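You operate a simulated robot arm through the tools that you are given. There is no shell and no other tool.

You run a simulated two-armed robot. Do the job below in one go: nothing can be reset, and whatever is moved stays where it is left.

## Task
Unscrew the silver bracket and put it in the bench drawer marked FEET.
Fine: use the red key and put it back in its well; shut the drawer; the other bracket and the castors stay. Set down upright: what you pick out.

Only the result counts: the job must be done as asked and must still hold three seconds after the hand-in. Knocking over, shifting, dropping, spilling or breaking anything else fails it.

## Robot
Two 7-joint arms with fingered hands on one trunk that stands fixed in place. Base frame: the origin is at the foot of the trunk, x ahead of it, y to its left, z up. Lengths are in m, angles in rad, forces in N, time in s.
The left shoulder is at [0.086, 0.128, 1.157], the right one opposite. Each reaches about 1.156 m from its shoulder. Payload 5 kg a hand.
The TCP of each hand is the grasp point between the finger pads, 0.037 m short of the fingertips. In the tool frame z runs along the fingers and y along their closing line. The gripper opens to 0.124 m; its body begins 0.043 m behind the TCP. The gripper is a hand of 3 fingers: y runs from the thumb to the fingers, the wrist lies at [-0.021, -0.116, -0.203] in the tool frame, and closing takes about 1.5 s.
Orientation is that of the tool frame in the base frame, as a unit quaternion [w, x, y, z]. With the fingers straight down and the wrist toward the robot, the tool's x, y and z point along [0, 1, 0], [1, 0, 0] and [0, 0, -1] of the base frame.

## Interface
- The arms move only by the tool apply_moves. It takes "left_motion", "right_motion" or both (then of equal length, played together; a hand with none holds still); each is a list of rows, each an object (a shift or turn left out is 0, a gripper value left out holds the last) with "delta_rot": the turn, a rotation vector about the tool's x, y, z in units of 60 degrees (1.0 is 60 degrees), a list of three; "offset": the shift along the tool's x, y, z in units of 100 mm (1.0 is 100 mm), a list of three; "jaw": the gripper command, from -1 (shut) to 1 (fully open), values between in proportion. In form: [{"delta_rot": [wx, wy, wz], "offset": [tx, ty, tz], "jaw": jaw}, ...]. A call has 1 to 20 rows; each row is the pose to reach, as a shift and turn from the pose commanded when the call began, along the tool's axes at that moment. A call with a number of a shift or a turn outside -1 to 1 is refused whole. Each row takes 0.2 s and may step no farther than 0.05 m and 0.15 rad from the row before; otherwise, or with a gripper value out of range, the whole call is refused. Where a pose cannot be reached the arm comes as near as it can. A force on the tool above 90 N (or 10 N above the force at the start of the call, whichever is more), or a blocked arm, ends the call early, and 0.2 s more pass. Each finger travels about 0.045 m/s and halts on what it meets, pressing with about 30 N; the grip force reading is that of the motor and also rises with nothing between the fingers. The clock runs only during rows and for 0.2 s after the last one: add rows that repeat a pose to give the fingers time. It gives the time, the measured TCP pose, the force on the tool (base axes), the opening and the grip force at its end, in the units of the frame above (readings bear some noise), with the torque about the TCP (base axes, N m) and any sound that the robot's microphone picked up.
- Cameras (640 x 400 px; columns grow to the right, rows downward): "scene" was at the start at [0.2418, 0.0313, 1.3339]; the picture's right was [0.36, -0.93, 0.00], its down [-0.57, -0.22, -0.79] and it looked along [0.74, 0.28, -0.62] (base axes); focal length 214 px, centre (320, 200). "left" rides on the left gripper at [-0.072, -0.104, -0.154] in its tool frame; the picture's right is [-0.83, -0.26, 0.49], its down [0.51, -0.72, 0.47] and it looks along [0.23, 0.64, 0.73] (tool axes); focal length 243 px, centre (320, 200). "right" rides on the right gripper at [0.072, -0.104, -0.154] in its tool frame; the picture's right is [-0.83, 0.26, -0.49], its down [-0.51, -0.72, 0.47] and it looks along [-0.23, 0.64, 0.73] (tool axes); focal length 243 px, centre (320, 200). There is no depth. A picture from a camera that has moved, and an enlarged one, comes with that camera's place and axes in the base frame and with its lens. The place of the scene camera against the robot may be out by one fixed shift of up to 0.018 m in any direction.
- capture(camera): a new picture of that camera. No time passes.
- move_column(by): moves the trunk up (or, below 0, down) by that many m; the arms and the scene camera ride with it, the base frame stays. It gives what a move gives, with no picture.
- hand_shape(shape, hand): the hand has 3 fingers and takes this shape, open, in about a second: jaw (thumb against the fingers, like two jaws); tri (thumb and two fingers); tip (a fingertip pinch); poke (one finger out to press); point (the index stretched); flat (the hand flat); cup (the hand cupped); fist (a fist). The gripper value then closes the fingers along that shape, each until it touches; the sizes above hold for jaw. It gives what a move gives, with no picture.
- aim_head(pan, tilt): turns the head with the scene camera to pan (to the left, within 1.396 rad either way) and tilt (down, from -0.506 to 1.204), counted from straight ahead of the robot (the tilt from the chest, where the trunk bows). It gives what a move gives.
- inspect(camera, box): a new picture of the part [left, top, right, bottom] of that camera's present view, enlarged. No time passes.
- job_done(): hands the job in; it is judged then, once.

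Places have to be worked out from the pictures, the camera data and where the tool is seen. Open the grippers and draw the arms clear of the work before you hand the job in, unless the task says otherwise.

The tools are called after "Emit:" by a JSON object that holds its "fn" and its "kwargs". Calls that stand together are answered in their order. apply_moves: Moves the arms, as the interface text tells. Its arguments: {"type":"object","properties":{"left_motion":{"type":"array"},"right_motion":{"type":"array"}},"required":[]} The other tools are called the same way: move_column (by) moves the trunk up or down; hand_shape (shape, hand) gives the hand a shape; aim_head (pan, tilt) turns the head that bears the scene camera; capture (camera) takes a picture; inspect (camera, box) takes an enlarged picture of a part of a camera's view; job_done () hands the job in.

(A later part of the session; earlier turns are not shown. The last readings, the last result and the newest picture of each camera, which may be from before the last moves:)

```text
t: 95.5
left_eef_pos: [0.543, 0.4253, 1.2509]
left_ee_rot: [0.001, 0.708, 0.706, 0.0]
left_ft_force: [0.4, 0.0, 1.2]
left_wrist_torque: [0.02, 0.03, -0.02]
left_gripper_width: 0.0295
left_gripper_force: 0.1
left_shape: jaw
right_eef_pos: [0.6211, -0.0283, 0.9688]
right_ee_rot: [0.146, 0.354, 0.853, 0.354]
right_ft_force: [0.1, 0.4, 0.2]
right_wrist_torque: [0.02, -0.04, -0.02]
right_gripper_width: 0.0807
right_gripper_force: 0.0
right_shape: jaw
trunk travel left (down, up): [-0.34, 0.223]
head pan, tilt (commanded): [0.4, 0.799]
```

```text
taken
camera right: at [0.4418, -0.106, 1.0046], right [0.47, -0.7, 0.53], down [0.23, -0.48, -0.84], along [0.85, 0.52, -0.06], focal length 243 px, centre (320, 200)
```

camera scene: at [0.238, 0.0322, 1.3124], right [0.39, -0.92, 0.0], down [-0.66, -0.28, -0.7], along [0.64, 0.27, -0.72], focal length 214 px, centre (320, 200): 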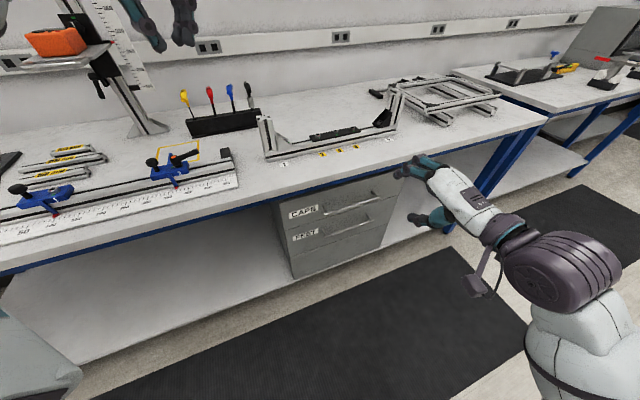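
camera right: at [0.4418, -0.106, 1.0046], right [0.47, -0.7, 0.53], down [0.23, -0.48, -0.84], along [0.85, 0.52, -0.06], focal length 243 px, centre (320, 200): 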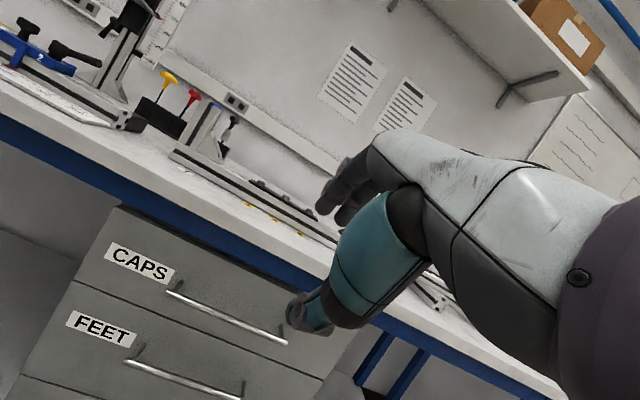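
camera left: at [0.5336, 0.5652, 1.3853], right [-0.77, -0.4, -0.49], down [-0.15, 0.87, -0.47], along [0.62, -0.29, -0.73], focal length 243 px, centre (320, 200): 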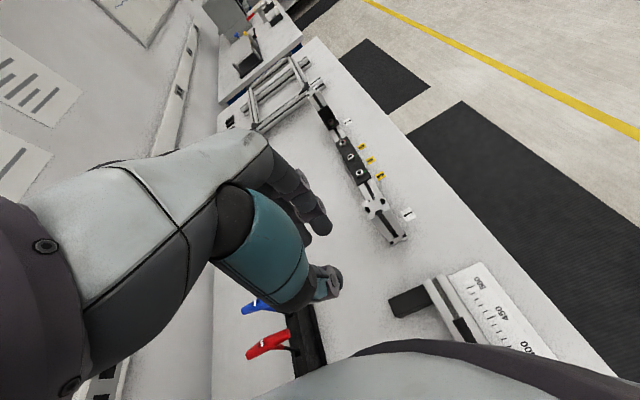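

The wrist follows well. I continue to a 70° pitch and lower further in front of the drawer.

Emit:
{"fn": "apply_moves", "kwargs": {"right_motion": [{"delta_rot": [-0.11, 0, 0], "offset": [0, -0.18, 0.18]}, {"delta_rot": [-0.22, 0, 0], "offset": [0, -0.36, 0.36]}, {"delta_rot": [-0.33, 0, 0], "offset": [0, -0.54, 0.54]}, {"delta_rot": [-0.4167, 0, 0], "offset": [0, -0.707, 0.707]}, {"delta_rot": [-0.4167, 0, 0], "offset": [0, -0.707, 0.707]}]}}

Emit:
{"fn": "apply_moves", "kwargs": {"right_motion": [{"offset": [0, -0.235, 0.086]}, {"offset": [0, -0.47, 0.171]}, {"offset": [0, -0.705, 0.257]}, {"offset": [0, -0.94, 0.342]}, {"offset": [0, -0.94, 0.342]}]}}

Emit:
{"fn": "apply_moves", "kwargs": {"right_motion": [{"offset": [0, -0.235, 0.086]}, {"offset": [0, -0.47, 0.171]}, {"offset": [0, -0.705, 0.257]}, {"offset": [0, -0.94, 0.342]}, {"offset": [0, -0.94, 0.342]}]}}

Emit:
{"fn": "capture", "kwargs": {"camera": "scene"}}

Emit:
{"fn": "capture", "kwargs": {"camera": "right"}}

```text
t: 96.7
left_eef_pos: [0.5427, 0.4265, 1.2524]
left_ee_rot: [0.001, 0.708, 0.707, -0.001]
left_ft_force: [0.6, -0.2, -0.2]
left_wrist_torque: [0.01, 0.01, -0.01]
left_gripper_width: 0.0294
left_gripper_force: 0.0
left_shape: jaw
right_eef_pos: [0.6193, -0.0289, 0.8693]
right_ee_rot: [0.22, 0.314, 0.756, 0.53]
right_ft_force: [-0.4, 0.4, 0.3]
right_wrist_torque: [0.0, 0.0, 0.01]
right_gripper_width: 0.0807
right_gripper_force: 0.1
right_shape: jaw
trunk travel left (down, up): [-0.34, 0.223]
head pan, tilt (commanded): [0.4, 0.799]
```

```text
t: 97.9
left_eef_pos: [0.542, 0.4262, 1.2518]
left_ee_rot: [0.001, 0.708, 0.707, 0.0]
left_ft_force: [-0.2, -0.2, -0.9]
left_wrist_torque: [0.01, 0.03, 0.0]
left_gripper_width: 0.0296
left_gripper_force: 0.0
left_shape: jaw
right_eef_pos: [0.6214, -0.0286, 0.7696]
right_ee_rot: [0.219, 0.313, 0.757, 0.53]
right_ft_force: [-0.5, -0.1, -0.1]
right_wrist_torque: [0.01, 0.0, 0.01]
right_gripper_width: 0.0807
right_gripper_force: 0.1
right_shape: jaw
trunk travel left (down, up): [-0.34, 0.223]
head pan, tilt (commanded): [0.4, 0.799]
```

```text
t: 99.1
left_eef_pos: [0.5424, 0.4269, 1.2518]
left_ee_rot: [0.001, 0.708, 0.707, 0.001]
left_ft_force: [-0.2, 0.6, 0.6]
left_wrist_torque: [0.01, -0.01, 0.0]
left_gripper_width: 0.0293
left_gripper_force: 0.0
left_shape: jaw
right_eef_pos: [0.6206, -0.0283, 0.6702]
right_ee_rot: [0.218, 0.313, 0.757, 0.53]
right_ft_force: [0.7, -0.2, 0.5]
right_wrist_torque: [-0.03, 0.0, 0.03]
right_gripper_width: 0.0808
right_gripper_force: 0.1
right_shape: jaw
trunk travel left (down, up): [-0.34, 0.223]
head pan, tilt (commanded): [0.4, 0.799]
```

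```text
taken
camera scene: at [0.2376, 0.032, 1.3125], right [0.39, -0.92, 0.0], down [-0.66, -0.28, -0.7], along [0.64, 0.27, -0.72], focal length 214 px, centre (320, 200)
```

scene: 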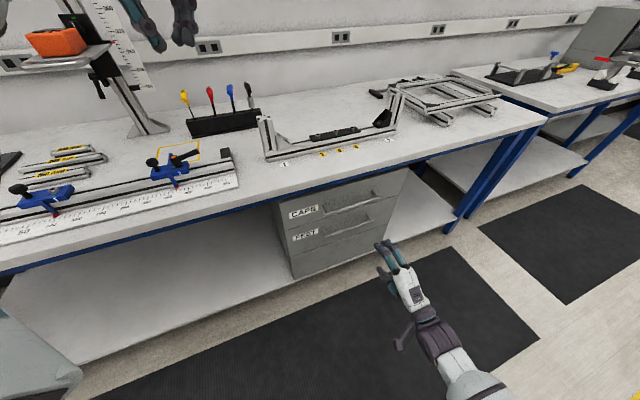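

```text
taken
camera right: at [0.4424, -0.1038, 0.6255], right [0.33, -0.85, 0.41], down [0.5, -0.22, -0.84], along [0.8, 0.48, 0.35], focal length 243 px, centre (320, 200)
```

right: 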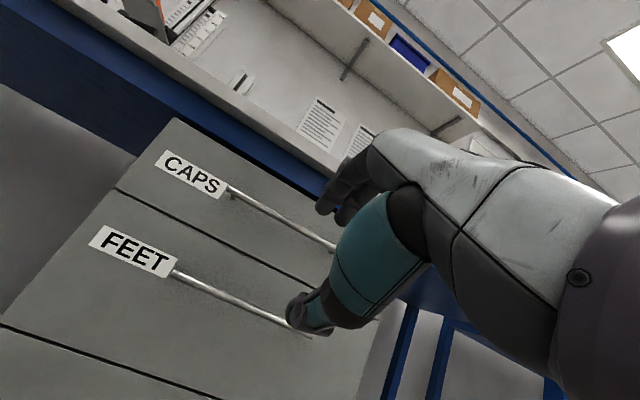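

From this level view the handle is at z≈0.579. I lower the hand to its height and advance 0.1 m toward it with the jaw at 0.09 m.

Emit:
{"fn": "apply_moves", "kwargs": {"right_motion": [{"offset": [0, -0.26, 0.095], "jaw": 0.45}, {"offset": [0, -0.53, 0.19]}, {"offset": [0, -0.79, 0.287]}, {"offset": [0, -0.68, 0.55]}, {"offset": [0, -0.56, 0.85]}, {"offset": [0, -0.5, 1.0]}, {"offset": [0, -0.5, 1.0]}]}}

Emit:
{"fn": "capture", "kwargs": {"camera": "scene"}}

Emit:
{"fn": "capture", "kwargs": {"camera": "right"}}

```text
t: 100.7
left_eef_pos: [0.5428, 0.426, 1.2511]
left_ee_rot: [0.001, 0.707, 0.707, 0.0]
left_ft_force: [0.5, 0.4, 0.2]
left_wrist_torque: [0.0, 0.04, 0.01]
left_gripper_width: 0.0294
left_gripper_force: 0.1
left_shape: jaw
right_eef_pos: [0.6757, 0.0263, 0.5877]
right_ee_rot: [0.218, 0.313, 0.757, 0.53]
right_ft_force: [0.1, -0.2, -0.3]
right_wrist_torque: [0.0, 0.02, 0.01]
right_gripper_width: 0.0898
right_gripper_force: 0.0
right_shape: jaw
trunk travel left (down, up): [-0.34, 0.223]
head pan, tilt (commanded): [0.4, 0.799]
```

```text
taken
camera scene: at [0.2378, 0.032, 1.3125], right [0.39, -0.92, 0.0], down [-0.66, -0.28, -0.7], along [0.64, 0.27, -0.72], focal length 214 px, centre (320, 200)
```

scene: 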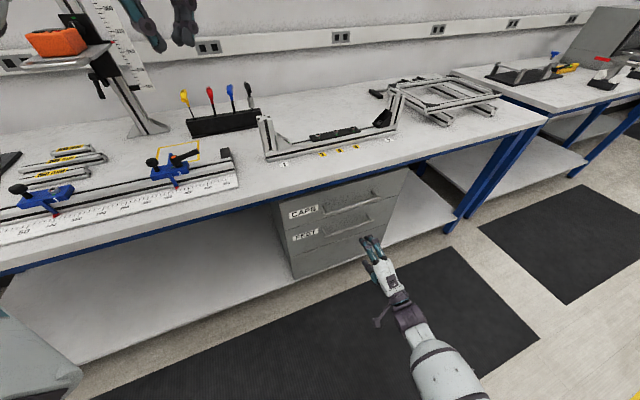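

```text
taken
camera right: at [0.4984, -0.0498, 0.5422], right [0.33, -0.85, 0.41], down [0.5, -0.22, -0.84], along [0.8, 0.48, 0.35], focal length 243 px, centre (320, 200)
```

right: 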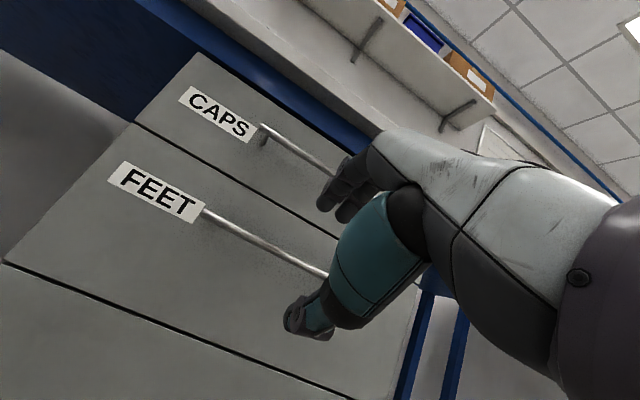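

Heights agree (handle z≈0.577). I advance another 80 mm horizontally and check from the scene camera.

Emit:
{"fn": "apply_moves", "kwargs": {"right_motion": [{"offset": [0, 0.09, 0.25]}, {"offset": [0, 0.18, 0.5]}, {"offset": [0, 0.274, 0.752]}, {"offset": [0, 0.274, 0.752]}]}}

Emit:
{"fn": "inspect", "kwargs": {"camera": "scene", "box": [280, 180, 440, 300]}}

Emit:
{"fn": "capture", "kwargs": {"camera": "right"}}

```text
t: 101.7
left_eef_pos: [0.5422, 0.4249, 1.2521]
left_ee_rot: [0.001, 0.707, 0.707, 0.0]
left_ft_force: [-0.5, -0.3, -0.4]
left_wrist_torque: [0.02, -0.06, -0.02]
left_gripper_width: 0.0293
left_gripper_force: 0.0
left_shape: jaw
right_eef_pos: [0.7328, 0.0831, 0.5872]
right_ee_rot: [0.218, 0.313, 0.757, 0.53]
right_ft_force: [0.2, 0.1, 0.0]
right_wrist_torque: [0.0, 0.0, -0.01]
right_gripper_width: 0.0895
right_gripper_force: 0.0
right_shape: jaw
trunk travel left (down, up): [-0.34, 0.223]
head pan, tilt (commanded): [0.4, 0.799]
```

```text
3.33 times, centred on (360, 240) of scene
camera zoom: at [0.2375, 0.0316, 1.3125], right [0.39, -0.92, 0.0], down [-0.66, -0.28, -0.7], along [0.64, 0.27, -0.72], focal length 715 px, centre (187, 67)
```

zoom: 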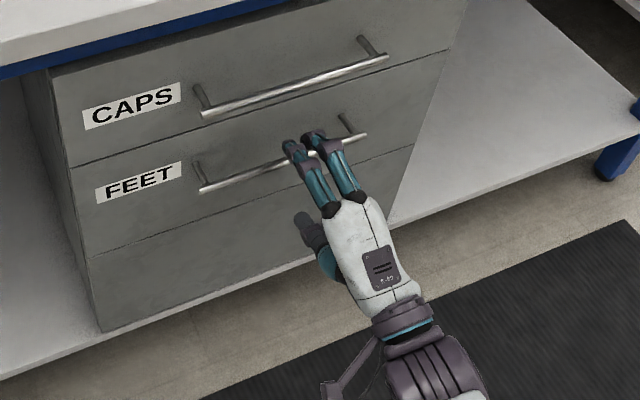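

```text
taken
camera right: at [0.5544, 0.0066, 0.5428], right [0.33, -0.85, 0.41], down [0.5, -0.22, -0.84], along [0.8, 0.48, 0.35], focal length 243 px, centre (320, 200)
```

right: 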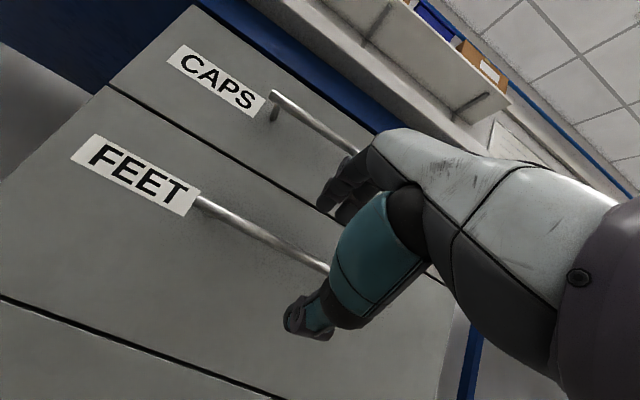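

The bar lies between thumb and fingers. I advance the last 40 mm and close on the handle.

Emit:
{"fn": "apply_moves", "kwargs": {"right_motion": [{"offset": [0, 0.045, 0.125]}, {"offset": [0, 0.09, 0.25]}, {"offset": [0, 0.14, 0.386]}, {"offset": [0, 0.14, 0.386]}]}}

Emit:
{"fn": "inspect", "kwargs": {"camera": "scene", "box": [280, 180, 440, 300]}}

Emit:
{"fn": "capture", "kwargs": {"camera": "right"}}

```text
t: 102.7
left_eef_pos: [0.5416, 0.4258, 1.2512]
left_ee_rot: [0.001, 0.707, 0.708, 0.001]
left_ft_force: [0.6, 0.5, 0.4]
left_wrist_torque: [0.03, 0.01, 0.02]
left_gripper_width: 0.0294
left_gripper_force: 0.0
left_shape: jaw
right_eef_pos: [0.7613, 0.1107, 0.5876]
right_ee_rot: [0.219, 0.314, 0.757, 0.53]
right_ft_force: [-0.6, 0.9, 0.4]
right_wrist_torque: [-0.04, 0.02, 0.01]
right_gripper_width: 0.0893
right_gripper_force: 0.0
right_shape: jaw
trunk travel left (down, up): [-0.34, 0.223]
head pan, tilt (commanded): [0.4, 0.799]
```

```text
3.33 times, centred on (360, 240) of scene
camera zoom: at [0.2376, 0.0317, 1.3125], right [0.39, -0.92, 0.0], down [-0.66, -0.28, -0.7], along [0.64, 0.27, -0.72], focal length 715 px, centre (187, 67)
```

zoom: 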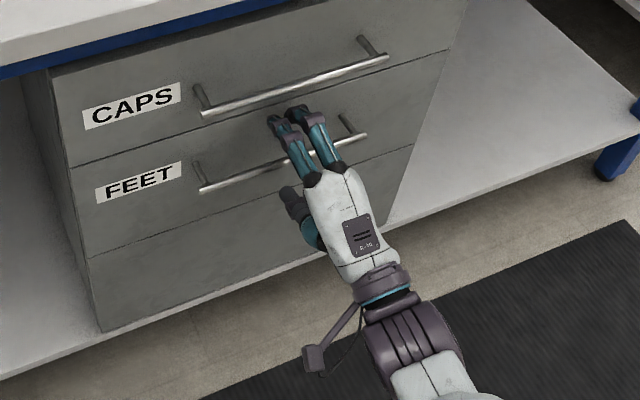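

```text
taken
camera right: at [0.5836, 0.0352, 0.5432], right [0.32, -0.85, 0.41], down [0.5, -0.22, -0.84], along [0.8, 0.48, 0.35], focal length 243 px, centre (320, 200)
```

right: 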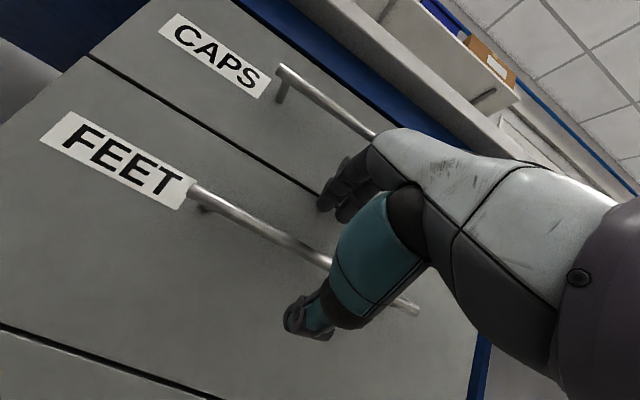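

No contact force yet; the bar is inside the grip. I close on it.

Emit:
{"fn": "apply_moves", "kwargs": {"right_motion": [{"jaw": 0}, {"jaw": -0.4}, {"jaw": -0.8}, {"jaw": -1}, {"jaw": -1}, {"jaw": -1}, {"jaw": -1}, {"jaw": -1}, {"jaw": -1}]}}

Emit:
{"fn": "inspect", "kwargs": {"camera": "scene", "box": [280, 180, 440, 300]}}

Emit:
{"fn": "capture", "kwargs": {"camera": "right"}}

```text
t: 104.7
left_eef_pos: [0.5431, 0.4258, 1.2522]
left_ee_rot: [0.001, 0.708, 0.706, 0.0]
left_ft_force: [-0.2, 0.3, 0.3]
left_wrist_torque: [0.02, -0.03, 0.02]
left_gripper_width: 0.0296
left_gripper_force: 0.1
left_shape: jaw
right_eef_pos: [0.7615, 0.1117, 0.5881]
right_ee_rot: [0.217, 0.312, 0.757, 0.531]
right_ft_force: [1.0, 0.9, -1.4]
right_wrist_torque: [-0.02, 0.04, 0.03]
right_gripper_width: 0.0073
right_gripper_force: 30.2
right_shape: jaw
trunk travel left (down, up): [-0.34, 0.223]
head pan, tilt (commanded): [0.4, 0.799]
```

```text
3.33 times, centred on (360, 240) of scene
camera zoom: at [0.238, 0.0321, 1.3124], right [0.39, -0.92, 0.0], down [-0.66, -0.28, -0.7], along [0.64, 0.27, -0.72], focal length 715 px, centre (187, 67)
```

zoom: 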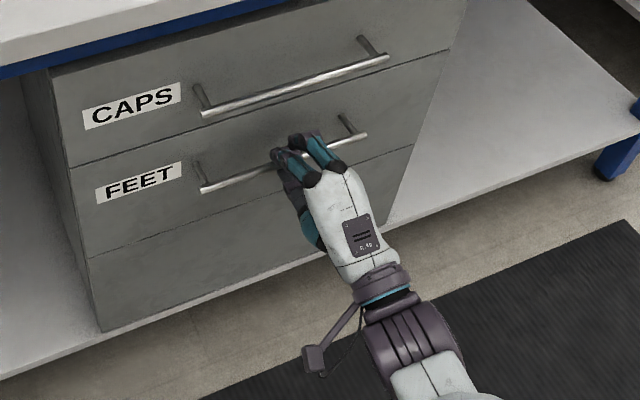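

```text
taken
camera right: at [0.5835, 0.0354, 0.5429], right [0.33, -0.85, 0.41], down [0.5, -0.22, -0.84], along [0.81, 0.48, 0.35], focal length 243 px, centre (320, 200)
```

right: 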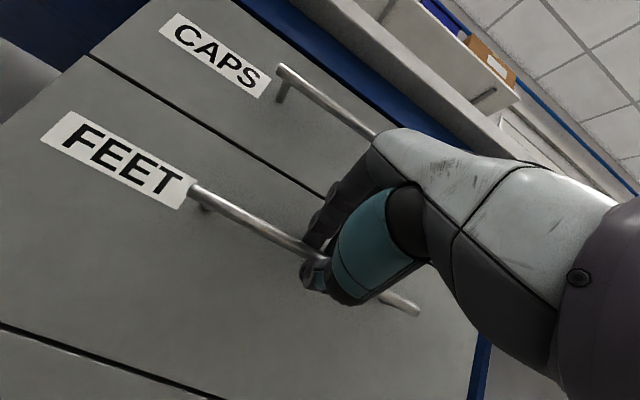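

Handle gripped. I pull the drawer straight out 0.1 m.

Emit:
{"fn": "apply_moves", "kwargs": {"right_motion": [{"offset": [0, -0.06, -0.16]}, {"offset": [0, -0.12, -0.32]}, {"offset": [0, -0.18, -0.48]}, {"offset": [0, -0.24, -0.64]}, {"offset": [0, -0.3, -0.8]}, {"offset": [0, -0.342, -0.94]}, {"offset": [0, -0.342, -0.94]}]}}

Emit:
{"fn": "inspect", "kwargs": {"camera": "scene", "box": [260, 170, 440, 310]}}

```text
t: 106.3
left_eef_pos: [0.5423, 0.4248, 1.2506]
left_ee_rot: [0.0, 0.708, 0.706, 0.0]
left_ft_force: [-0.3, -0.8, -0.6]
left_wrist_torque: [-0.01, 0.03, 0.0]
left_gripper_width: 0.0293
left_gripper_force: 0.0
left_shape: jaw
right_eef_pos: [0.69, 0.0401, 0.5871]
right_ee_rot: [0.218, 0.313, 0.757, 0.53]
right_ft_force: [0.5, -2.0, -2.1]
right_wrist_torque: [-0.05, 0.02, -0.06]
right_gripper_width: 0.0074
right_gripper_force: 30.4
right_shape: jaw
trunk travel left (down, up): [-0.34, 0.223]
head pan, tilt (commanded): [0.4, 0.799]
```

```text
2.86 times, centred on (350, 240) of scene
camera zoom: at [0.2382, 0.0321, 1.3123], right [0.39, -0.92, 0.0], down [-0.66, -0.28, -0.7], along [0.64, 0.27, -0.72], focal length 613 px, centre (234, 86)
```

zoom: 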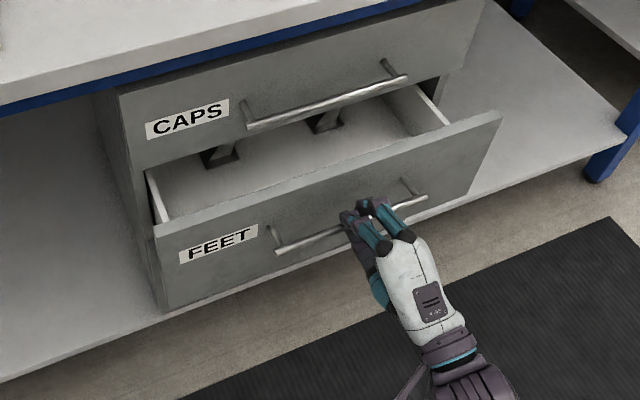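

The drawer opens smoothly; some feet lie inside near the back. I pull another 0.1 m.

Emit:
{"fn": "apply_moves", "kwargs": {"right_motion": [{"offset": [0, -0.06, -0.16]}, {"offset": [0, -0.12, -0.32]}, {"offset": [0, -0.18, -0.48]}, {"offset": [0, -0.24, -0.64]}, {"offset": [0, -0.3, -0.8]}, {"offset": [0, -0.342, -0.94]}, {"offset": [0, -0.342, -0.94]}]}}

Emit:
{"fn": "inspect", "kwargs": {"camera": "scene", "box": [260, 170, 440, 310]}}

Emit:
{"fn": "capture", "kwargs": {"camera": "scene"}}

```text
t: 107.9
left_eef_pos: [0.5421, 0.4258, 1.2503]
left_ee_rot: [0.002, 0.708, 0.706, 0.001]
left_ft_force: [-0.5, 0.2, -0.3]
left_wrist_torque: [0.0, 0.01, 0.01]
left_gripper_width: 0.0293
left_gripper_force: 0.1
left_shape: jaw
right_eef_pos: [0.6187, -0.0305, 0.5865]
right_ee_rot: [0.219, 0.313, 0.757, 0.53]
right_ft_force: [1.1, -2.8, 1.2]
right_wrist_torque: [-0.02, 0.01, -0.11]
right_gripper_width: 0.0073
right_gripper_force: 29.9
right_shape: jaw
trunk travel left (down, up): [-0.34, 0.223]
head pan, tilt (commanded): [0.4, 0.799]
```

```text
2.86 times, centred on (350, 240) of scene
camera zoom: at [0.2381, 0.032, 1.3124], right [0.39, -0.92, 0.0], down [-0.66, -0.28, -0.7], along [0.64, 0.27, -0.72], focal length 613 px, centre (234, 86)
```

zoom: 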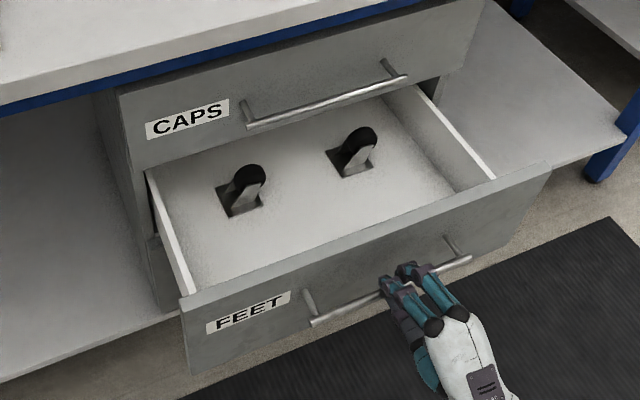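

```text
taken
camera scene: at [0.2381, 0.032, 1.3124], right [0.39, -0.92, 0.0], down [-0.66, -0.28, -0.7], along [0.64, 0.27, -0.72], focal length 214 px, centre (320, 200)
```

scene: 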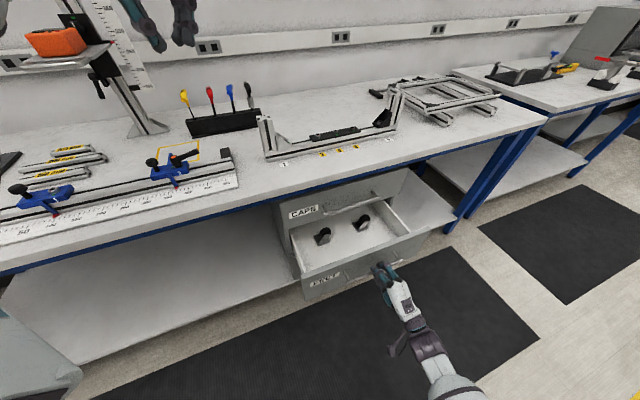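

Inside stand two castors toward the back, which must stay; the front half is free. I pull 40 mm more for hand room.

Emit:
{"fn": "apply_moves", "kwargs": {"right_motion": [{"offset": [0, -0.034, -0.094]}, {"offset": [0, -0.068, -0.188]}, {"offset": [0, -0.102, -0.282]}, {"offset": [0, -0.137, -0.376]}, {"offset": [0, -0.137, -0.376]}]}}

Emit:
{"fn": "inspect", "kwargs": {"camera": "scene", "box": [260, 170, 440, 310]}}

```text
t: 109.1
left_eef_pos: [0.5425, 0.4265, 1.2514]
left_ee_rot: [0.001, 0.708, 0.706, 0.0]
left_ft_force: [-0.3, 0.6, -0.2]
left_wrist_torque: [0.0, -0.01, -0.02]
left_gripper_width: 0.0296
left_gripper_force: 0.0
left_shape: jaw
right_eef_pos: [0.5915, -0.0581, 0.5867]
right_ee_rot: [0.218, 0.313, 0.757, 0.53]
right_ft_force: [-0.6, -1.1, 1.5]
right_wrist_torque: [0.02, 0.03, 0.0]
right_gripper_width: 0.0071
right_gripper_force: 30.1
right_shape: jaw
trunk travel left (down, up): [-0.34, 0.223]
head pan, tilt (commanded): [0.4, 0.799]
```

```text
2.86 times, centred on (350, 240) of scene
camera zoom: at [0.2378, 0.032, 1.3124], right [0.39, -0.92, 0.0], down [-0.66, -0.28, -0.7], along [0.64, 0.27, -0.72], focal length 613 px, centre (234, 86)
```

zoom: 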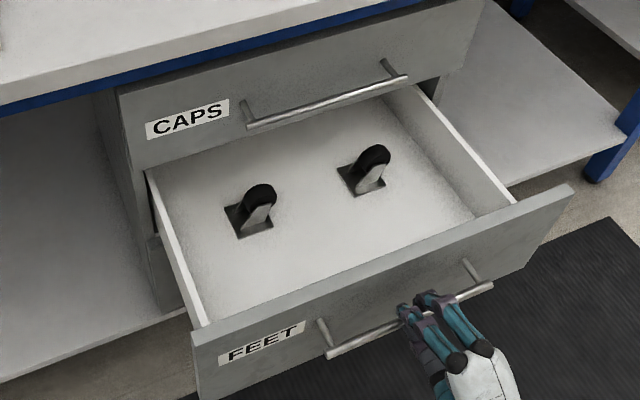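

The drawer is open 0.24 m with castors undisturbed. I release the handle and back the hand away.

Emit:
{"fn": "apply_moves", "kwargs": {"right_motion": [{"jaw": -0.5}, {"jaw": 0}, {"jaw": 0.4}, {"jaw": 0.4}, {"jaw": 0.4}, {"jaw": 0.4}]}}

Emit:
{"fn": "apply_moves", "kwargs": {"right_motion": [{"offset": [0, -0.06, -0.16]}, {"offset": [0, -0.12, -0.32]}, {"offset": [0, -0.2, -0.55]}, {"offset": [0, -0.3, -0.8]}, {"offset": [0, -0.342, -0.94]}, {"offset": [0, -0.342, -0.94]}]}}

Emit:
{"fn": "inspect", "kwargs": {"camera": "scene", "box": [260, 170, 460, 330]}}

```text
t: 110.5
left_eef_pos: [0.5422, 0.4258, 1.2514]
left_ee_rot: [0.002, 0.707, 0.708, 0.0]
left_ft_force: [-0.8, 0.2, -0.6]
left_wrist_torque: [0.0, 0.05, -0.02]
left_gripper_width: 0.0295
left_gripper_force: 0.0
left_shape: jaw
right_eef_pos: [0.5905, -0.0584, 0.5867]
right_ee_rot: [0.219, 0.313, 0.757, 0.53]
right_ft_force: [0.0, 0.5, 0.4]
right_wrist_torque: [0.02, 0.03, -0.03]
right_gripper_width: 0.0863
right_gripper_force: 0.0
right_shape: jaw
trunk travel left (down, up): [-0.34, 0.223]
head pan, tilt (commanded): [0.4, 0.799]
```

```text
t: 111.9
left_eef_pos: [0.5429, 0.4272, 1.2509]
left_ee_rot: [0.001, 0.708, 0.706, 0.001]
left_ft_force: [-0.6, 0.4, 0.1]
left_wrist_torque: [-0.01, 0.01, -0.02]
left_gripper_width: 0.0296
left_gripper_force: 0.2
left_shape: jaw
right_eef_pos: [0.5207, -0.1295, 0.5874]
right_ee_rot: [0.218, 0.313, 0.757, 0.53]
right_ft_force: [-1.0, 0.0, 0.0]
right_wrist_torque: [0.01, 0.02, 0.0]
right_gripper_width: 0.0862
right_gripper_force: 0.0
right_shape: jaw
trunk travel left (down, up): [-0.34, 0.223]
head pan, tilt (commanded): [0.4, 0.799]
```

```text
2.50 times, centred on (360, 250) of scene
camera zoom: at [0.2379, 0.032, 1.3124], right [0.39, -0.92, 0.0], down [-0.66, -0.28, -0.7], along [0.64, 0.27, -0.72], focal length 536 px, centre (220, 75)
```

zoom: 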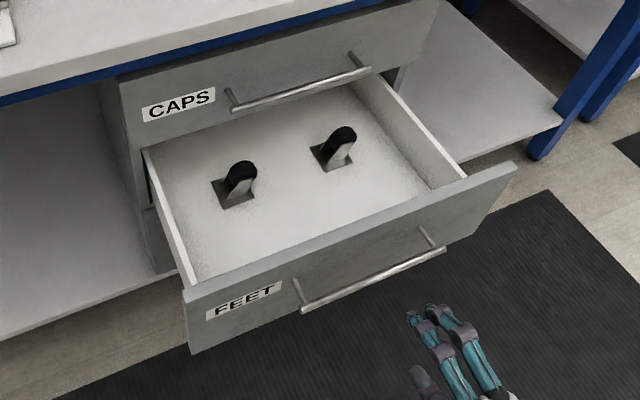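

Handle released cleanly. I raise the right hand and bring it back to fingers-down.

Emit:
{"fn": "apply_moves", "kwargs": {"right_motion": [{"delta_rot": [0.1, 0, 0], "offset": [0, 0.25, -0.09]}, {"delta_rot": [0.2, 0, 0], "offset": [0, 0.5, -0.18]}, {"delta_rot": [0.3, 0, 0], "offset": [0, 0.75, -0.27]}, {"delta_rot": [0.4167, 0, 0], "offset": [0, 0.94, -0.342]}, {"delta_rot": [0.4167, 0, 0], "offset": [0, 0.94, -0.342]}]}}

Emit:
{"fn": "apply_moves", "kwargs": {"right_motion": [{"delta_rot": [0.125, 0, 0], "offset": [0, 0.15, -0.15]}, {"delta_rot": [0.25, 0, 0], "offset": [0, 0.3, -0.3]}, {"delta_rot": [0.375, 0, 0], "offset": [0, 0.45, -0.45]}, {"delta_rot": [0.5, 0, 0], "offset": [0, 0.6, -0.6]}, {"delta_rot": [0.625, 0, 0], "offset": [0, 0.707, -0.707]}, {"delta_rot": [0.75, 0, 0], "offset": [0, 0.707, -0.707]}, {"delta_rot": [0.75, 0, 0], "offset": [0, 0.707, -0.707]}]}}

Emit:
{"fn": "apply_moves", "kwargs": {"right_motion": [{"offset": [0, 0, -0.4]}, {"offset": [0, 0, -0.8]}, {"offset": [0, 0, -1.0]}, {"offset": [0, 0, -1.0]}]}}

Emit:
{"fn": "apply_moves", "kwargs": {"right_motion": [{"offset": [0, 0, -0.4]}, {"offset": [0, 0, -0.8]}, {"offset": [0, 0, -1.0]}, {"offset": [0, 0, -1.0]}]}}

Emit:
{"fn": "capture", "kwargs": {"camera": "right"}}

Emit:
{"fn": "capture", "kwargs": {"camera": "scene"}}

```text
t: 113.1
left_eef_pos: [0.5418, 0.426, 1.2508]
left_ee_rot: [0.001, 0.707, 0.707, 0.0]
left_ft_force: [0.0, -0.5, 0.1]
left_wrist_torque: [-0.02, -0.03, -0.02]
left_gripper_width: 0.0294
left_gripper_force: 0.0
left_shape: jaw
right_eef_pos: [0.5216, -0.1303, 0.6884]
right_ee_rot: [0.145, 0.354, 0.854, 0.353]
right_ft_force: [0.1, -0.3, -0.1]
right_wrist_torque: [0.0, 0.01, -0.01]
right_gripper_width: 0.0864
right_gripper_force: 0.0
right_shape: jaw
trunk travel left (down, up): [-0.34, 0.223]
head pan, tilt (commanded): [0.4, 0.799]
```

```text
t: 114.7
left_eef_pos: [0.5424, 0.4254, 1.2521]
left_ee_rot: [0.001, 0.707, 0.707, -0.001]
left_ft_force: [-0.1, 0.4, -0.8]
left_wrist_torque: [0.03, -0.01, -0.01]
left_gripper_width: 0.0294
left_gripper_force: 0.1
left_shape: jaw
right_eef_pos: [0.5194, -0.1282, 0.7881]
right_ee_rot: [-0.002, 0.382, 0.924, 0.0]
right_ft_force: [0.7, -0.6, 0.9]
right_wrist_torque: [-0.03, 0.0, 0.01]
right_gripper_width: 0.0864
right_gripper_force: 0.1
right_shape: jaw
trunk travel left (down, up): [-0.34, 0.223]
head pan, tilt (commanded): [0.4, 0.799]
```

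```text
t: 115.7
left_eef_pos: [0.5425, 0.4257, 1.2521]
left_ee_rot: [0.001, 0.707, 0.707, -0.001]
left_ft_force: [0.2, 0.2, 0.6]
left_wrist_torque: [-0.01, -0.01, -0.01]
left_gripper_width: 0.0296
left_gripper_force: 0.1
left_shape: jaw
right_eef_pos: [0.5233, -0.1288, 0.8871]
right_ee_rot: [0.0, 0.382, 0.924, 0.0]
right_ft_force: [-0.9, 0.2, -0.8]
right_wrist_torque: [0.04, -0.02, -0.01]
right_gripper_width: 0.0866
right_gripper_force: 0.1
right_shape: jaw
trunk travel left (down, up): [-0.34, 0.223]
head pan, tilt (commanded): [0.4, 0.799]
```

```text
t: 116.7
left_eef_pos: [0.5423, 0.4262, 1.2521]
left_ee_rot: [0.001, 0.707, 0.707, 0.0]
left_ft_force: [0.2, 0.4, -0.1]
left_wrist_torque: [-0.01, -0.01, -0.02]
left_gripper_width: 0.0293
left_gripper_force: 0.0
left_shape: jaw
right_eef_pos: [0.5215, -0.1288, 0.9891]
right_ee_rot: [-0.002, 0.382, 0.924, 0.001]
right_ft_force: [-0.1, -0.1, 0.1]
right_wrist_torque: [0.03, 0.0, 0.0]
right_gripper_width: 0.0866
right_gripper_force: 0.0
right_shape: jaw
trunk travel left (down, up): [-0.34, 0.223]
head pan, tilt (commanded): [0.4, 0.799]
```

```text
taken
camera right: at [0.3975, -0.1513, 1.1431], right [0.77, -0.4, 0.49], down [-0.15, -0.87, -0.47], along [0.62, 0.29, -0.73], focal length 243 px, centre (320, 200)
```

right: 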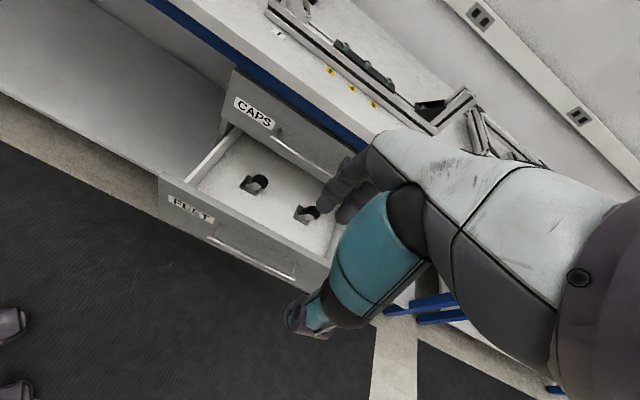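

```text
taken
camera scene: at [0.2377, 0.0319, 1.3124], right [0.39, -0.92, 0.0], down [-0.66, -0.28, -0.7], along [0.64, 0.27, -0.72], focal length 214 px, centre (320, 200)
```

scene: 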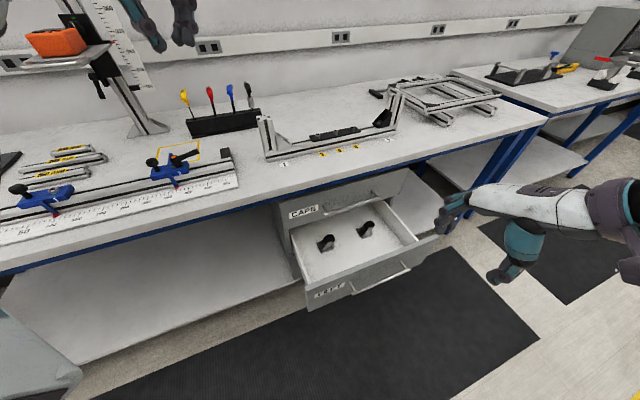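

Right hand is above the drawer area. I switch it to "tip", move it toward the bracket, and draw the left hand a bit further away.

Emit:
{"fn": "hand_shape", "kwargs": {"hand": "right", "shape": "tip"}}

Emit:
{"fn": "apply_moves", "kwargs": {"right_motion": [{"offset": [0.125, 0.25, -0.25], "jaw": 0.05}, {"offset": [0.25, 0.5, -0.5]}, {"offset": [0.375, 0.75, -0.75]}, {"offset": [0.5, 1.0, -1.0]}, {"offset": [0.5, 1.0, -1.0]}], "left_motion": [{"offset": [0.2, -0.1, -0.2]}, {"offset": [0.4, -0.2, -0.4]}, {"offset": [0.6, -0.3, -0.6]}, {"offset": [0.7, -0.4, -0.7]}, {"offset": [0.7, -0.4, -0.7]}]}}

Emit:
{"fn": "apply_moves", "kwargs": {"right_motion": [{"offset": [0.125, 0.25, -0.15]}, {"offset": [0.25, 0.5, -0.3]}, {"offset": [0.375, 0.75, -0.45]}, {"offset": [0.5, 1.0, -0.6]}, {"offset": [0.5, 1.0, -0.6]}]}}

Emit:
{"fn": "apply_moves", "kwargs": {"right_motion": [{"offset": [0.125, 0.25, 0]}, {"offset": [0.25, 0.5, 0]}, {"offset": [0.375, 0.75, 0]}, {"offset": [0.5, 1.0, 0]}, {"offset": [0.5, 1.0, 0]}]}}

Emit:
{"fn": "capture", "kwargs": {"camera": "right"}}

Emit:
{"fn": "capture", "kwargs": {"camera": "scene"}}

```text
t: 117.6
left_eef_pos: [0.5425, 0.4274, 1.2505]
left_ee_rot: [0.001, 0.707, 0.707, 0.001]
left_ft_force: [0.1, -0.6, 0.5]
left_wrist_torque: [0.02, -0.01, 0.0]
left_gripper_width: 0.0297
left_gripper_force: 0.1
left_shape: jaw
right_eef_pos: [0.5212, -0.1291, 0.9885]
right_ee_rot: [-0.001, 0.381, 0.924, -0.001]
right_ft_force: [0.3, 0.2, -0.6]
right_wrist_torque: [0.01, 0.02, -0.01]
right_gripper_width: 0.124
right_gripper_force: 0.0
right_shape: tip
trunk travel left (down, up): [-0.34, 0.223]
head pan, tilt (commanded): [0.4, 0.799]
```

```text
t: 118.8
left_eef_pos: [0.5015, 0.4942, 1.321]
left_ee_rot: [0.0, 0.708, 0.706, 0.001]
left_ft_force: [0.4, -0.3, -0.2]
left_wrist_torque: [0.05, 0.01, -0.01]
left_gripper_width: 0.0295
left_gripper_force: 0.1
left_shape: jaw
right_eef_pos: [0.5562, -0.0264, 1.0883]
right_ee_rot: [-0.002, 0.383, 0.924, 0.001]
right_ft_force: [0.1, -0.8, 0.0]
right_wrist_torque: [0.04, 0.03, -0.01]
right_gripper_width: 0.0658
right_gripper_force: 0.0
right_shape: tip
trunk travel left (down, up): [-0.34, 0.223]
head pan, tilt (commanded): [0.4, 0.799]
```

```text
t: 120.0
left_eef_pos: [0.5021, 0.4946, 1.3213]
left_ee_rot: [0.002, 0.708, 0.706, 0.0]
left_ft_force: [0.3, -0.2, -0.4]
left_wrist_torque: [-0.01, 0.0, 0.01]
left_gripper_width: 0.0295
left_gripper_force: 0.0
left_shape: jaw
right_eef_pos: [0.5917, 0.0797, 1.1489]
right_ee_rot: [-0.001, 0.382, 0.924, 0.0]
right_ft_force: [-0.3, -0.4, -0.4]
right_wrist_torque: [0.04, 0.02, 0.03]
right_gripper_width: 0.0656
right_gripper_force: 0.0
right_shape: tip
trunk travel left (down, up): [-0.34, 0.223]
head pan, tilt (commanded): [0.4, 0.799]
```

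```text
t: 121.2
left_eef_pos: [0.5007, 0.4957, 1.3212]
left_ee_rot: [0.002, 0.708, 0.706, 0.001]
left_ft_force: [-0.8, 0.4, 0.6]
left_wrist_torque: [0.03, 0.02, 0.0]
left_gripper_width: 0.0294
left_gripper_force: 0.0
left_shape: jaw
right_eef_pos: [0.626, 0.189, 1.1494]
right_ee_rot: [0.0, 0.382, 0.924, 0.001]
right_ft_force: [0.4, 0.3, 0.7]
right_wrist_torque: [0.02, 0.03, 0.01]
right_gripper_width: 0.0653
right_gripper_force: 0.1
right_shape: tip
trunk travel left (down, up): [-0.34, 0.223]
head pan, tilt (commanded): [0.4, 0.799]
```

```text
taken
camera right: at [0.5021, 0.1663, 1.3028], right [0.77, -0.4, 0.49], down [-0.15, -0.87, -0.47], along [0.62, 0.29, -0.73], focal length 243 px, centre (320, 200)
```

right: 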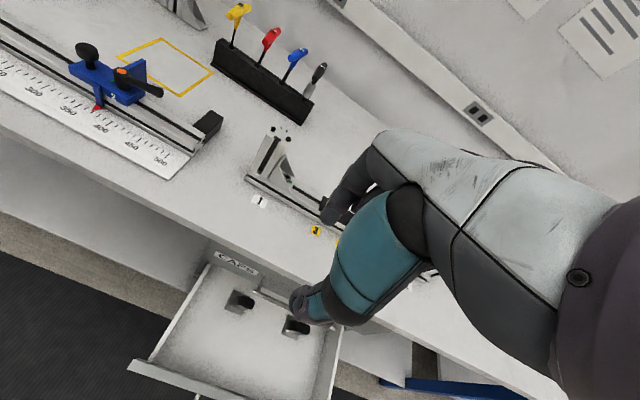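

```text
taken
camera scene: at [0.2375, 0.031, 1.3125], right [0.39, -0.92, 0.0], down [-0.66, -0.28, -0.7], along [0.64, 0.27, -0.72], focal length 214 px, centre (320, 200)
```

scene: 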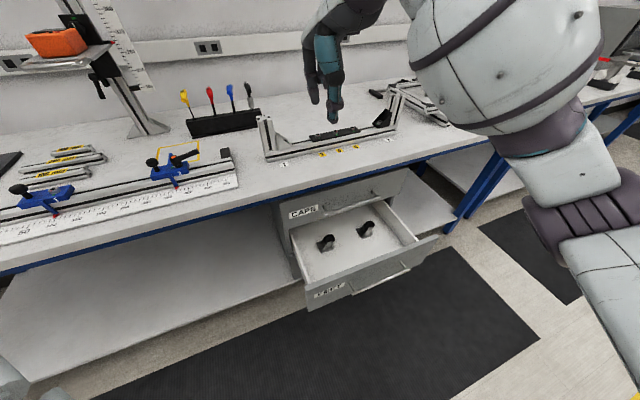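

I tilt the right hand 30° so its palm leans away from the upright, and advance 0.1 m.

Emit:
{"fn": "apply_moves", "kwargs": {"right_motion": [{"delta_rot": [0, 0.1, 0], "offset": [0, 0.2, 0]}, {"delta_rot": [0, 0.2, 0], "offset": [0, 0.4, 0]}, {"delta_rot": [0, 0.3, 0], "offset": [0, 0.6, 0]}, {"delta_rot": [0, 0.4, 0], "offset": [0, 0.8, 0]}, {"delta_rot": [0, 0.5, 0], "offset": [0, 1.0, 0]}, {"delta_rot": [0, 0.5, 0], "offset": [0, 1.0, 0]}]}}

Emit:
{"fn": "capture", "kwargs": {"camera": "right"}}

Emit:
{"fn": "inspect", "kwargs": {"camera": "scene", "box": [240, 30, 400, 170]}}

Emit:
{"fn": "capture", "kwargs": {"camera": "left"}}

```text
t: 122.6
left_eef_pos: [0.5018, 0.4957, 1.3212]
left_ee_rot: [0.001, 0.708, 0.706, 0.0]
left_ft_force: [0.6, -1.0, -0.7]
left_wrist_torque: [0.07, -0.01, -0.01]
left_gripper_width: 0.0298
left_gripper_force: 0.1
left_shape: jaw
right_eef_pos: [0.6973, 0.2599, 1.1477]
right_ee_rot: [-0.241, 0.369, 0.892, 0.099]
right_ft_force: [-0.2, -0.2, 1.0]
right_wrist_torque: [0.01, -0.01, 0.01]
right_gripper_width: 0.0657
right_gripper_force: 0.2
right_shape: tip
trunk travel left (down, up): [-0.34, 0.223]
head pan, tilt (commanded): [0.4, 0.799]
```

```text
taken
camera right: at [0.6347, 0.1768, 1.3184], right [0.87, -0.5, 0.01], down [-0.37, -0.65, -0.66], along [0.33, 0.57, -0.75], focal length 243 px, centre (320, 200)
```

right: 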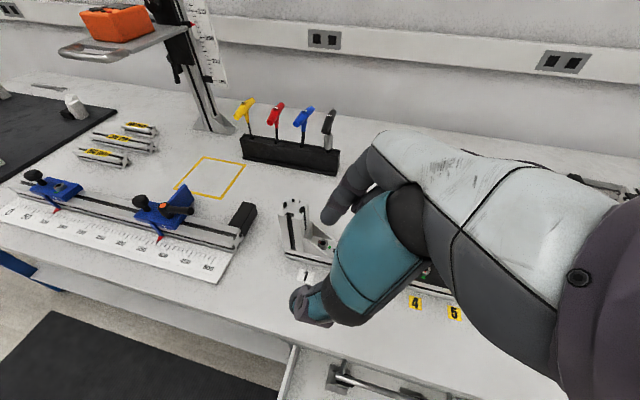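

```text
2.86 times, centred on (320, 100) of scene
camera zoom: at [0.2374, 0.0317, 1.3126], right [0.39, -0.92, 0.0], down [-0.66, -0.28, -0.7], along [0.64, 0.27, -0.72], focal length 613 px, centre (320, 486)
```

zoom: 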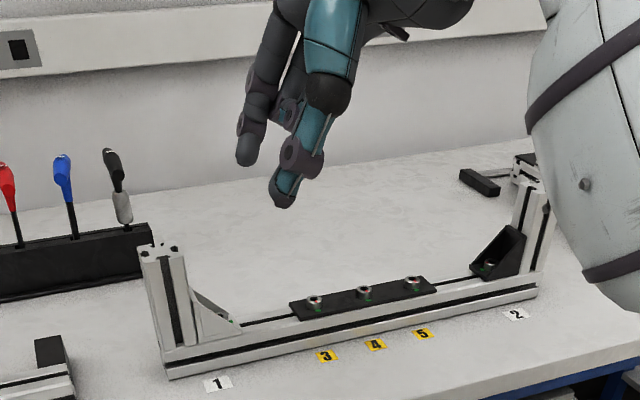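

```text
taken
camera left: at [0.3964, 0.4244, 1.4756], right [-0.26, -0.83, -0.49], down [-0.72, 0.51, -0.47], along [0.64, 0.23, -0.73], focal length 243 px, centre (320, 200)
```

left: 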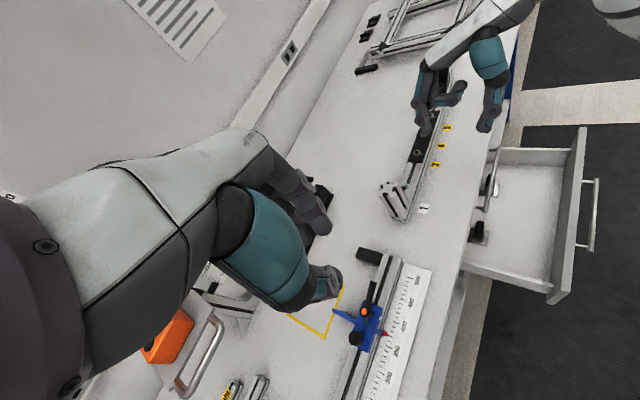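

The left camera gives an excellent view of the right hand and the bracket. I move the pinch over the bracket, still above the upright's top.

Emit:
{"fn": "apply_moves", "kwargs": {"right_motion": [{"offset": [0, 0.3, 0.05]}, {"offset": [0, 0.6, 0.1]}, {"offset": [0, 0.9, 0.2]}, {"offset": [0, 0.9, 0.3]}, {"offset": [0, 0.9, 0.3]}]}}

Emit:
{"fn": "apply_moves", "kwargs": {"right_motion": [{"offset": [0, 0.15, 0.1]}, {"offset": [0, 0.33, 0.2]}, {"offset": [0, 0.33, 0.3]}, {"offset": [0, 0.33, 0.3]}]}}

Emit:
{"fn": "inspect", "kwargs": {"camera": "scene", "box": [240, 60, 340, 170]}}

Emit:
{"fn": "inspect", "kwargs": {"camera": "left", "box": [340, 100, 480, 240]}}

Emit:
{"fn": "capture", "kwargs": {"camera": "right"}}

```text
t: 123.8
left_eef_pos: [0.5023, 0.4953, 1.322]
left_ee_rot: [0.001, 0.707, 0.707, 0.001]
left_ft_force: [-0.7, 0.1, -0.7]
left_wrist_torque: [-0.01, 0.01, -0.01]
left_gripper_width: 0.0294
left_gripper_force: 0.1
left_shape: jaw
right_eef_pos: [0.7509, 0.3343, 1.1233]
right_ee_rot: [-0.24, 0.368, 0.893, 0.099]
right_ft_force: [-1.0, 0.5, -0.2]
right_wrist_torque: [0.02, -0.02, 0.06]
right_gripper_width: 0.0654
right_gripper_force: 0.0
right_shape: tip
trunk travel left (down, up): [-0.34, 0.223]
head pan, tilt (commanded): [0.4, 0.799]
```

```text
t: 124.8
left_eef_pos: [0.502, 0.4966, 1.3209]
left_ee_rot: [0.001, 0.707, 0.707, 0.0]
left_ft_force: [0.4, 0.6, -0.5]
left_wrist_torque: [0.02, 0.02, -0.02]
left_gripper_width: 0.0293
left_gripper_force: 0.0
left_shape: jaw
right_eef_pos: [0.7631, 0.368, 1.0953]
right_ee_rot: [-0.239, 0.369, 0.893, 0.1]
right_ft_force: [-1.2, -0.7, 0.2]
right_wrist_torque: [0.0, 0.02, 0.01]
right_gripper_width: 0.0655
right_gripper_force: 0.1
right_shape: tip
trunk travel left (down, up): [-0.34, 0.223]
head pan, tilt (commanded): [0.4, 0.799]
```

```text
3.64 times, centred on (290, 115) of scene
camera zoom: at [0.2378, 0.0322, 1.3124], right [0.39, -0.92, 0.0], down [-0.66, -0.28, -0.7], along [0.64, 0.27, -0.72], focal length 780 px, centre (429, 509)
```

zoom: 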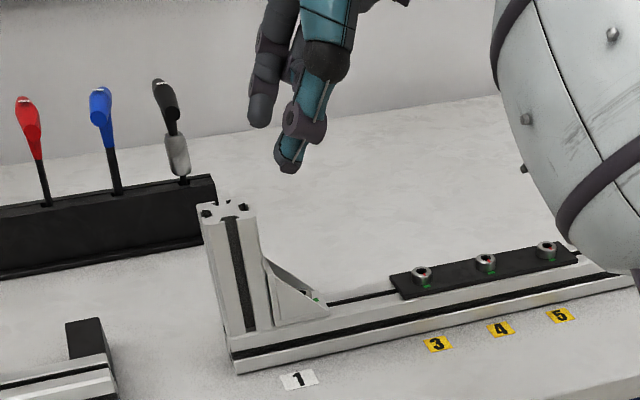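

```text
2.86 times, centred on (410, 170) of left
camera zoom: at [0.3969, 0.425, 1.4752], right [-0.26, -0.83, -0.49], down [-0.72, 0.51, -0.47], along [0.64, 0.23, -0.73], focal length 693 px, centre (63, 286)
```

zoom: 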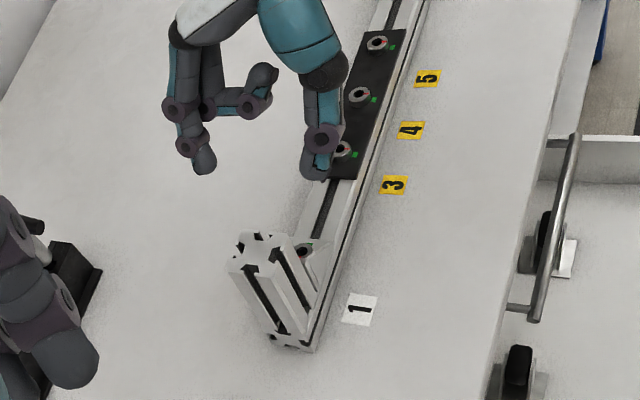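

```text
taken
camera right: at [0.7005, 0.2848, 1.2656], right [0.87, -0.5, 0.01], down [-0.37, -0.65, -0.66], along [0.33, 0.57, -0.75], focal length 243 px, centre (320, 200)
```

right: 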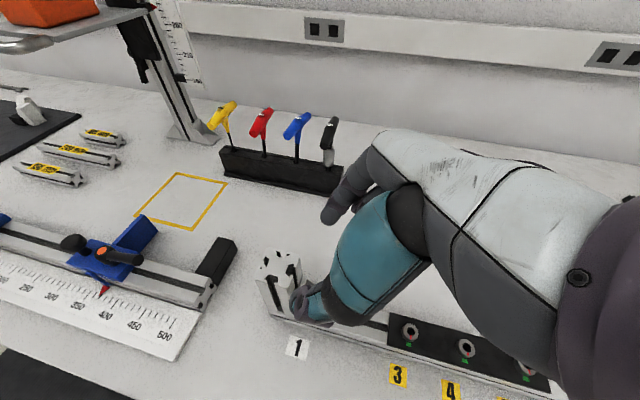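

Aligned across the rail. I lower the pinch 85 mm vertically to just above the bracket's top.

Emit:
{"fn": "apply_moves", "kwargs": {"right_motion": [{"offset": [-0.1, 0, 0.19]}, {"offset": [-0.2, 0, 0.37]}, {"offset": [-0.3, 0, 0.56]}, {"offset": [-0.404, 0, 0.748]}, {"offset": [-0.404, 0, 0.748]}]}}

Emit:
{"fn": "inspect", "kwargs": {"camera": "scene", "box": [250, 90, 310, 160]}}

Emit:
{"fn": "inspect", "kwargs": {"camera": "left", "box": [370, 150, 440, 225]}}

Emit:
{"fn": "inspect", "kwargs": {"camera": "right", "box": [230, 200, 360, 330]}}

```text
t: 126.0
left_eef_pos: [0.5005, 0.4977, 1.3215]
left_ee_rot: [0.002, 0.708, 0.706, 0.001]
left_ft_force: [0.6, -0.7, -1.1]
left_wrist_torque: [0.01, -0.03, -0.03]
left_gripper_width: 0.0294
left_gripper_force: 0.1
left_shape: jaw
right_eef_pos: [0.7597, 0.3676, 1.0109]
right_ee_rot: [-0.24, 0.368, 0.893, 0.099]
right_ft_force: [-0.2, -0.9, -0.3]
right_wrist_torque: [0.0, -0.03, 0.0]
right_gripper_width: 0.0655
right_gripper_force: 0.1
right_shape: tip
trunk travel left (down, up): [-0.34, 0.223]
head pan, tilt (commanded): [0.4, 0.799]
```

```text
5.71 times, centred on (280, 125) of scene
camera zoom: at [0.2374, 0.0319, 1.3125], right [0.39, -0.92, 0.0], down [-0.66, -0.28, -0.7], along [0.64, 0.27, -0.72], focal length 1226 px, centre (549, 629)
```

zoom: 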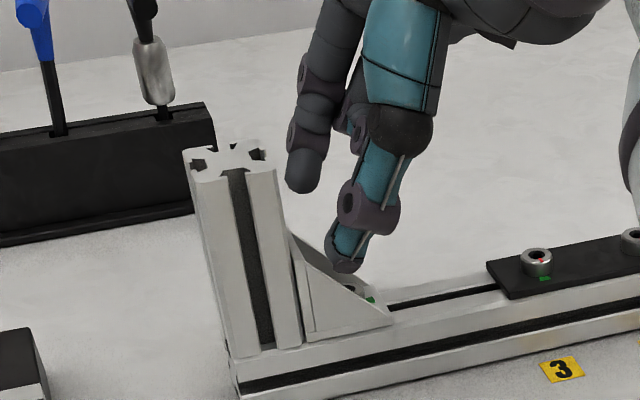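

```text
5.33 times, centred on (405, 188) of left
camera zoom: at [0.3965, 0.4246, 1.4755], right [-0.26, -0.83, -0.49], down [-0.72, 0.51, -0.47], along [0.64, 0.23, -0.73], focal length 1294 px, centre (-133, 267)
```

zoom: 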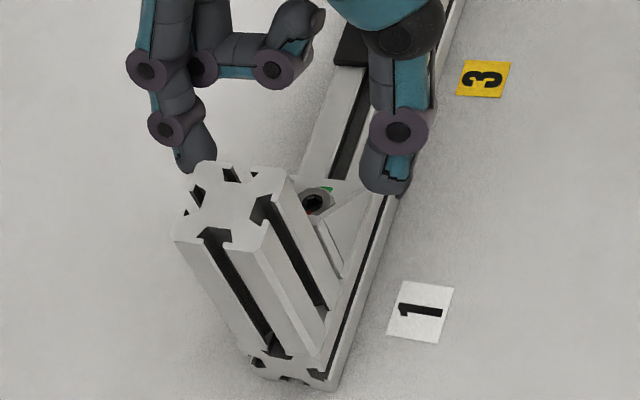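

```text
3.08 times, centred on (295, 265) of right
camera zoom: at [0.6968, 0.285, 1.1804], right [0.87, -0.5, 0.01], down [-0.37, -0.65, -0.66], along [0.33, 0.57, -0.75], focal length 746 px, centre (397, 0)
```

zoom: 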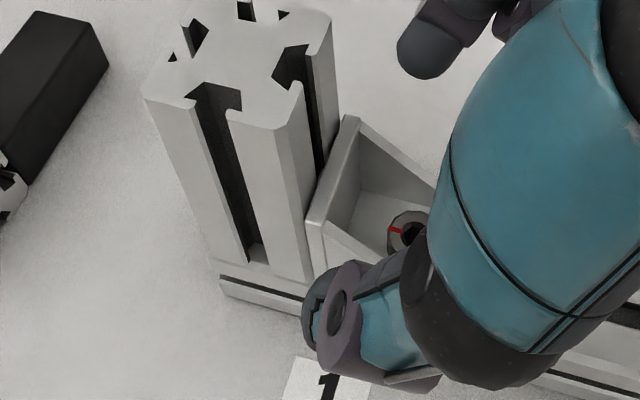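

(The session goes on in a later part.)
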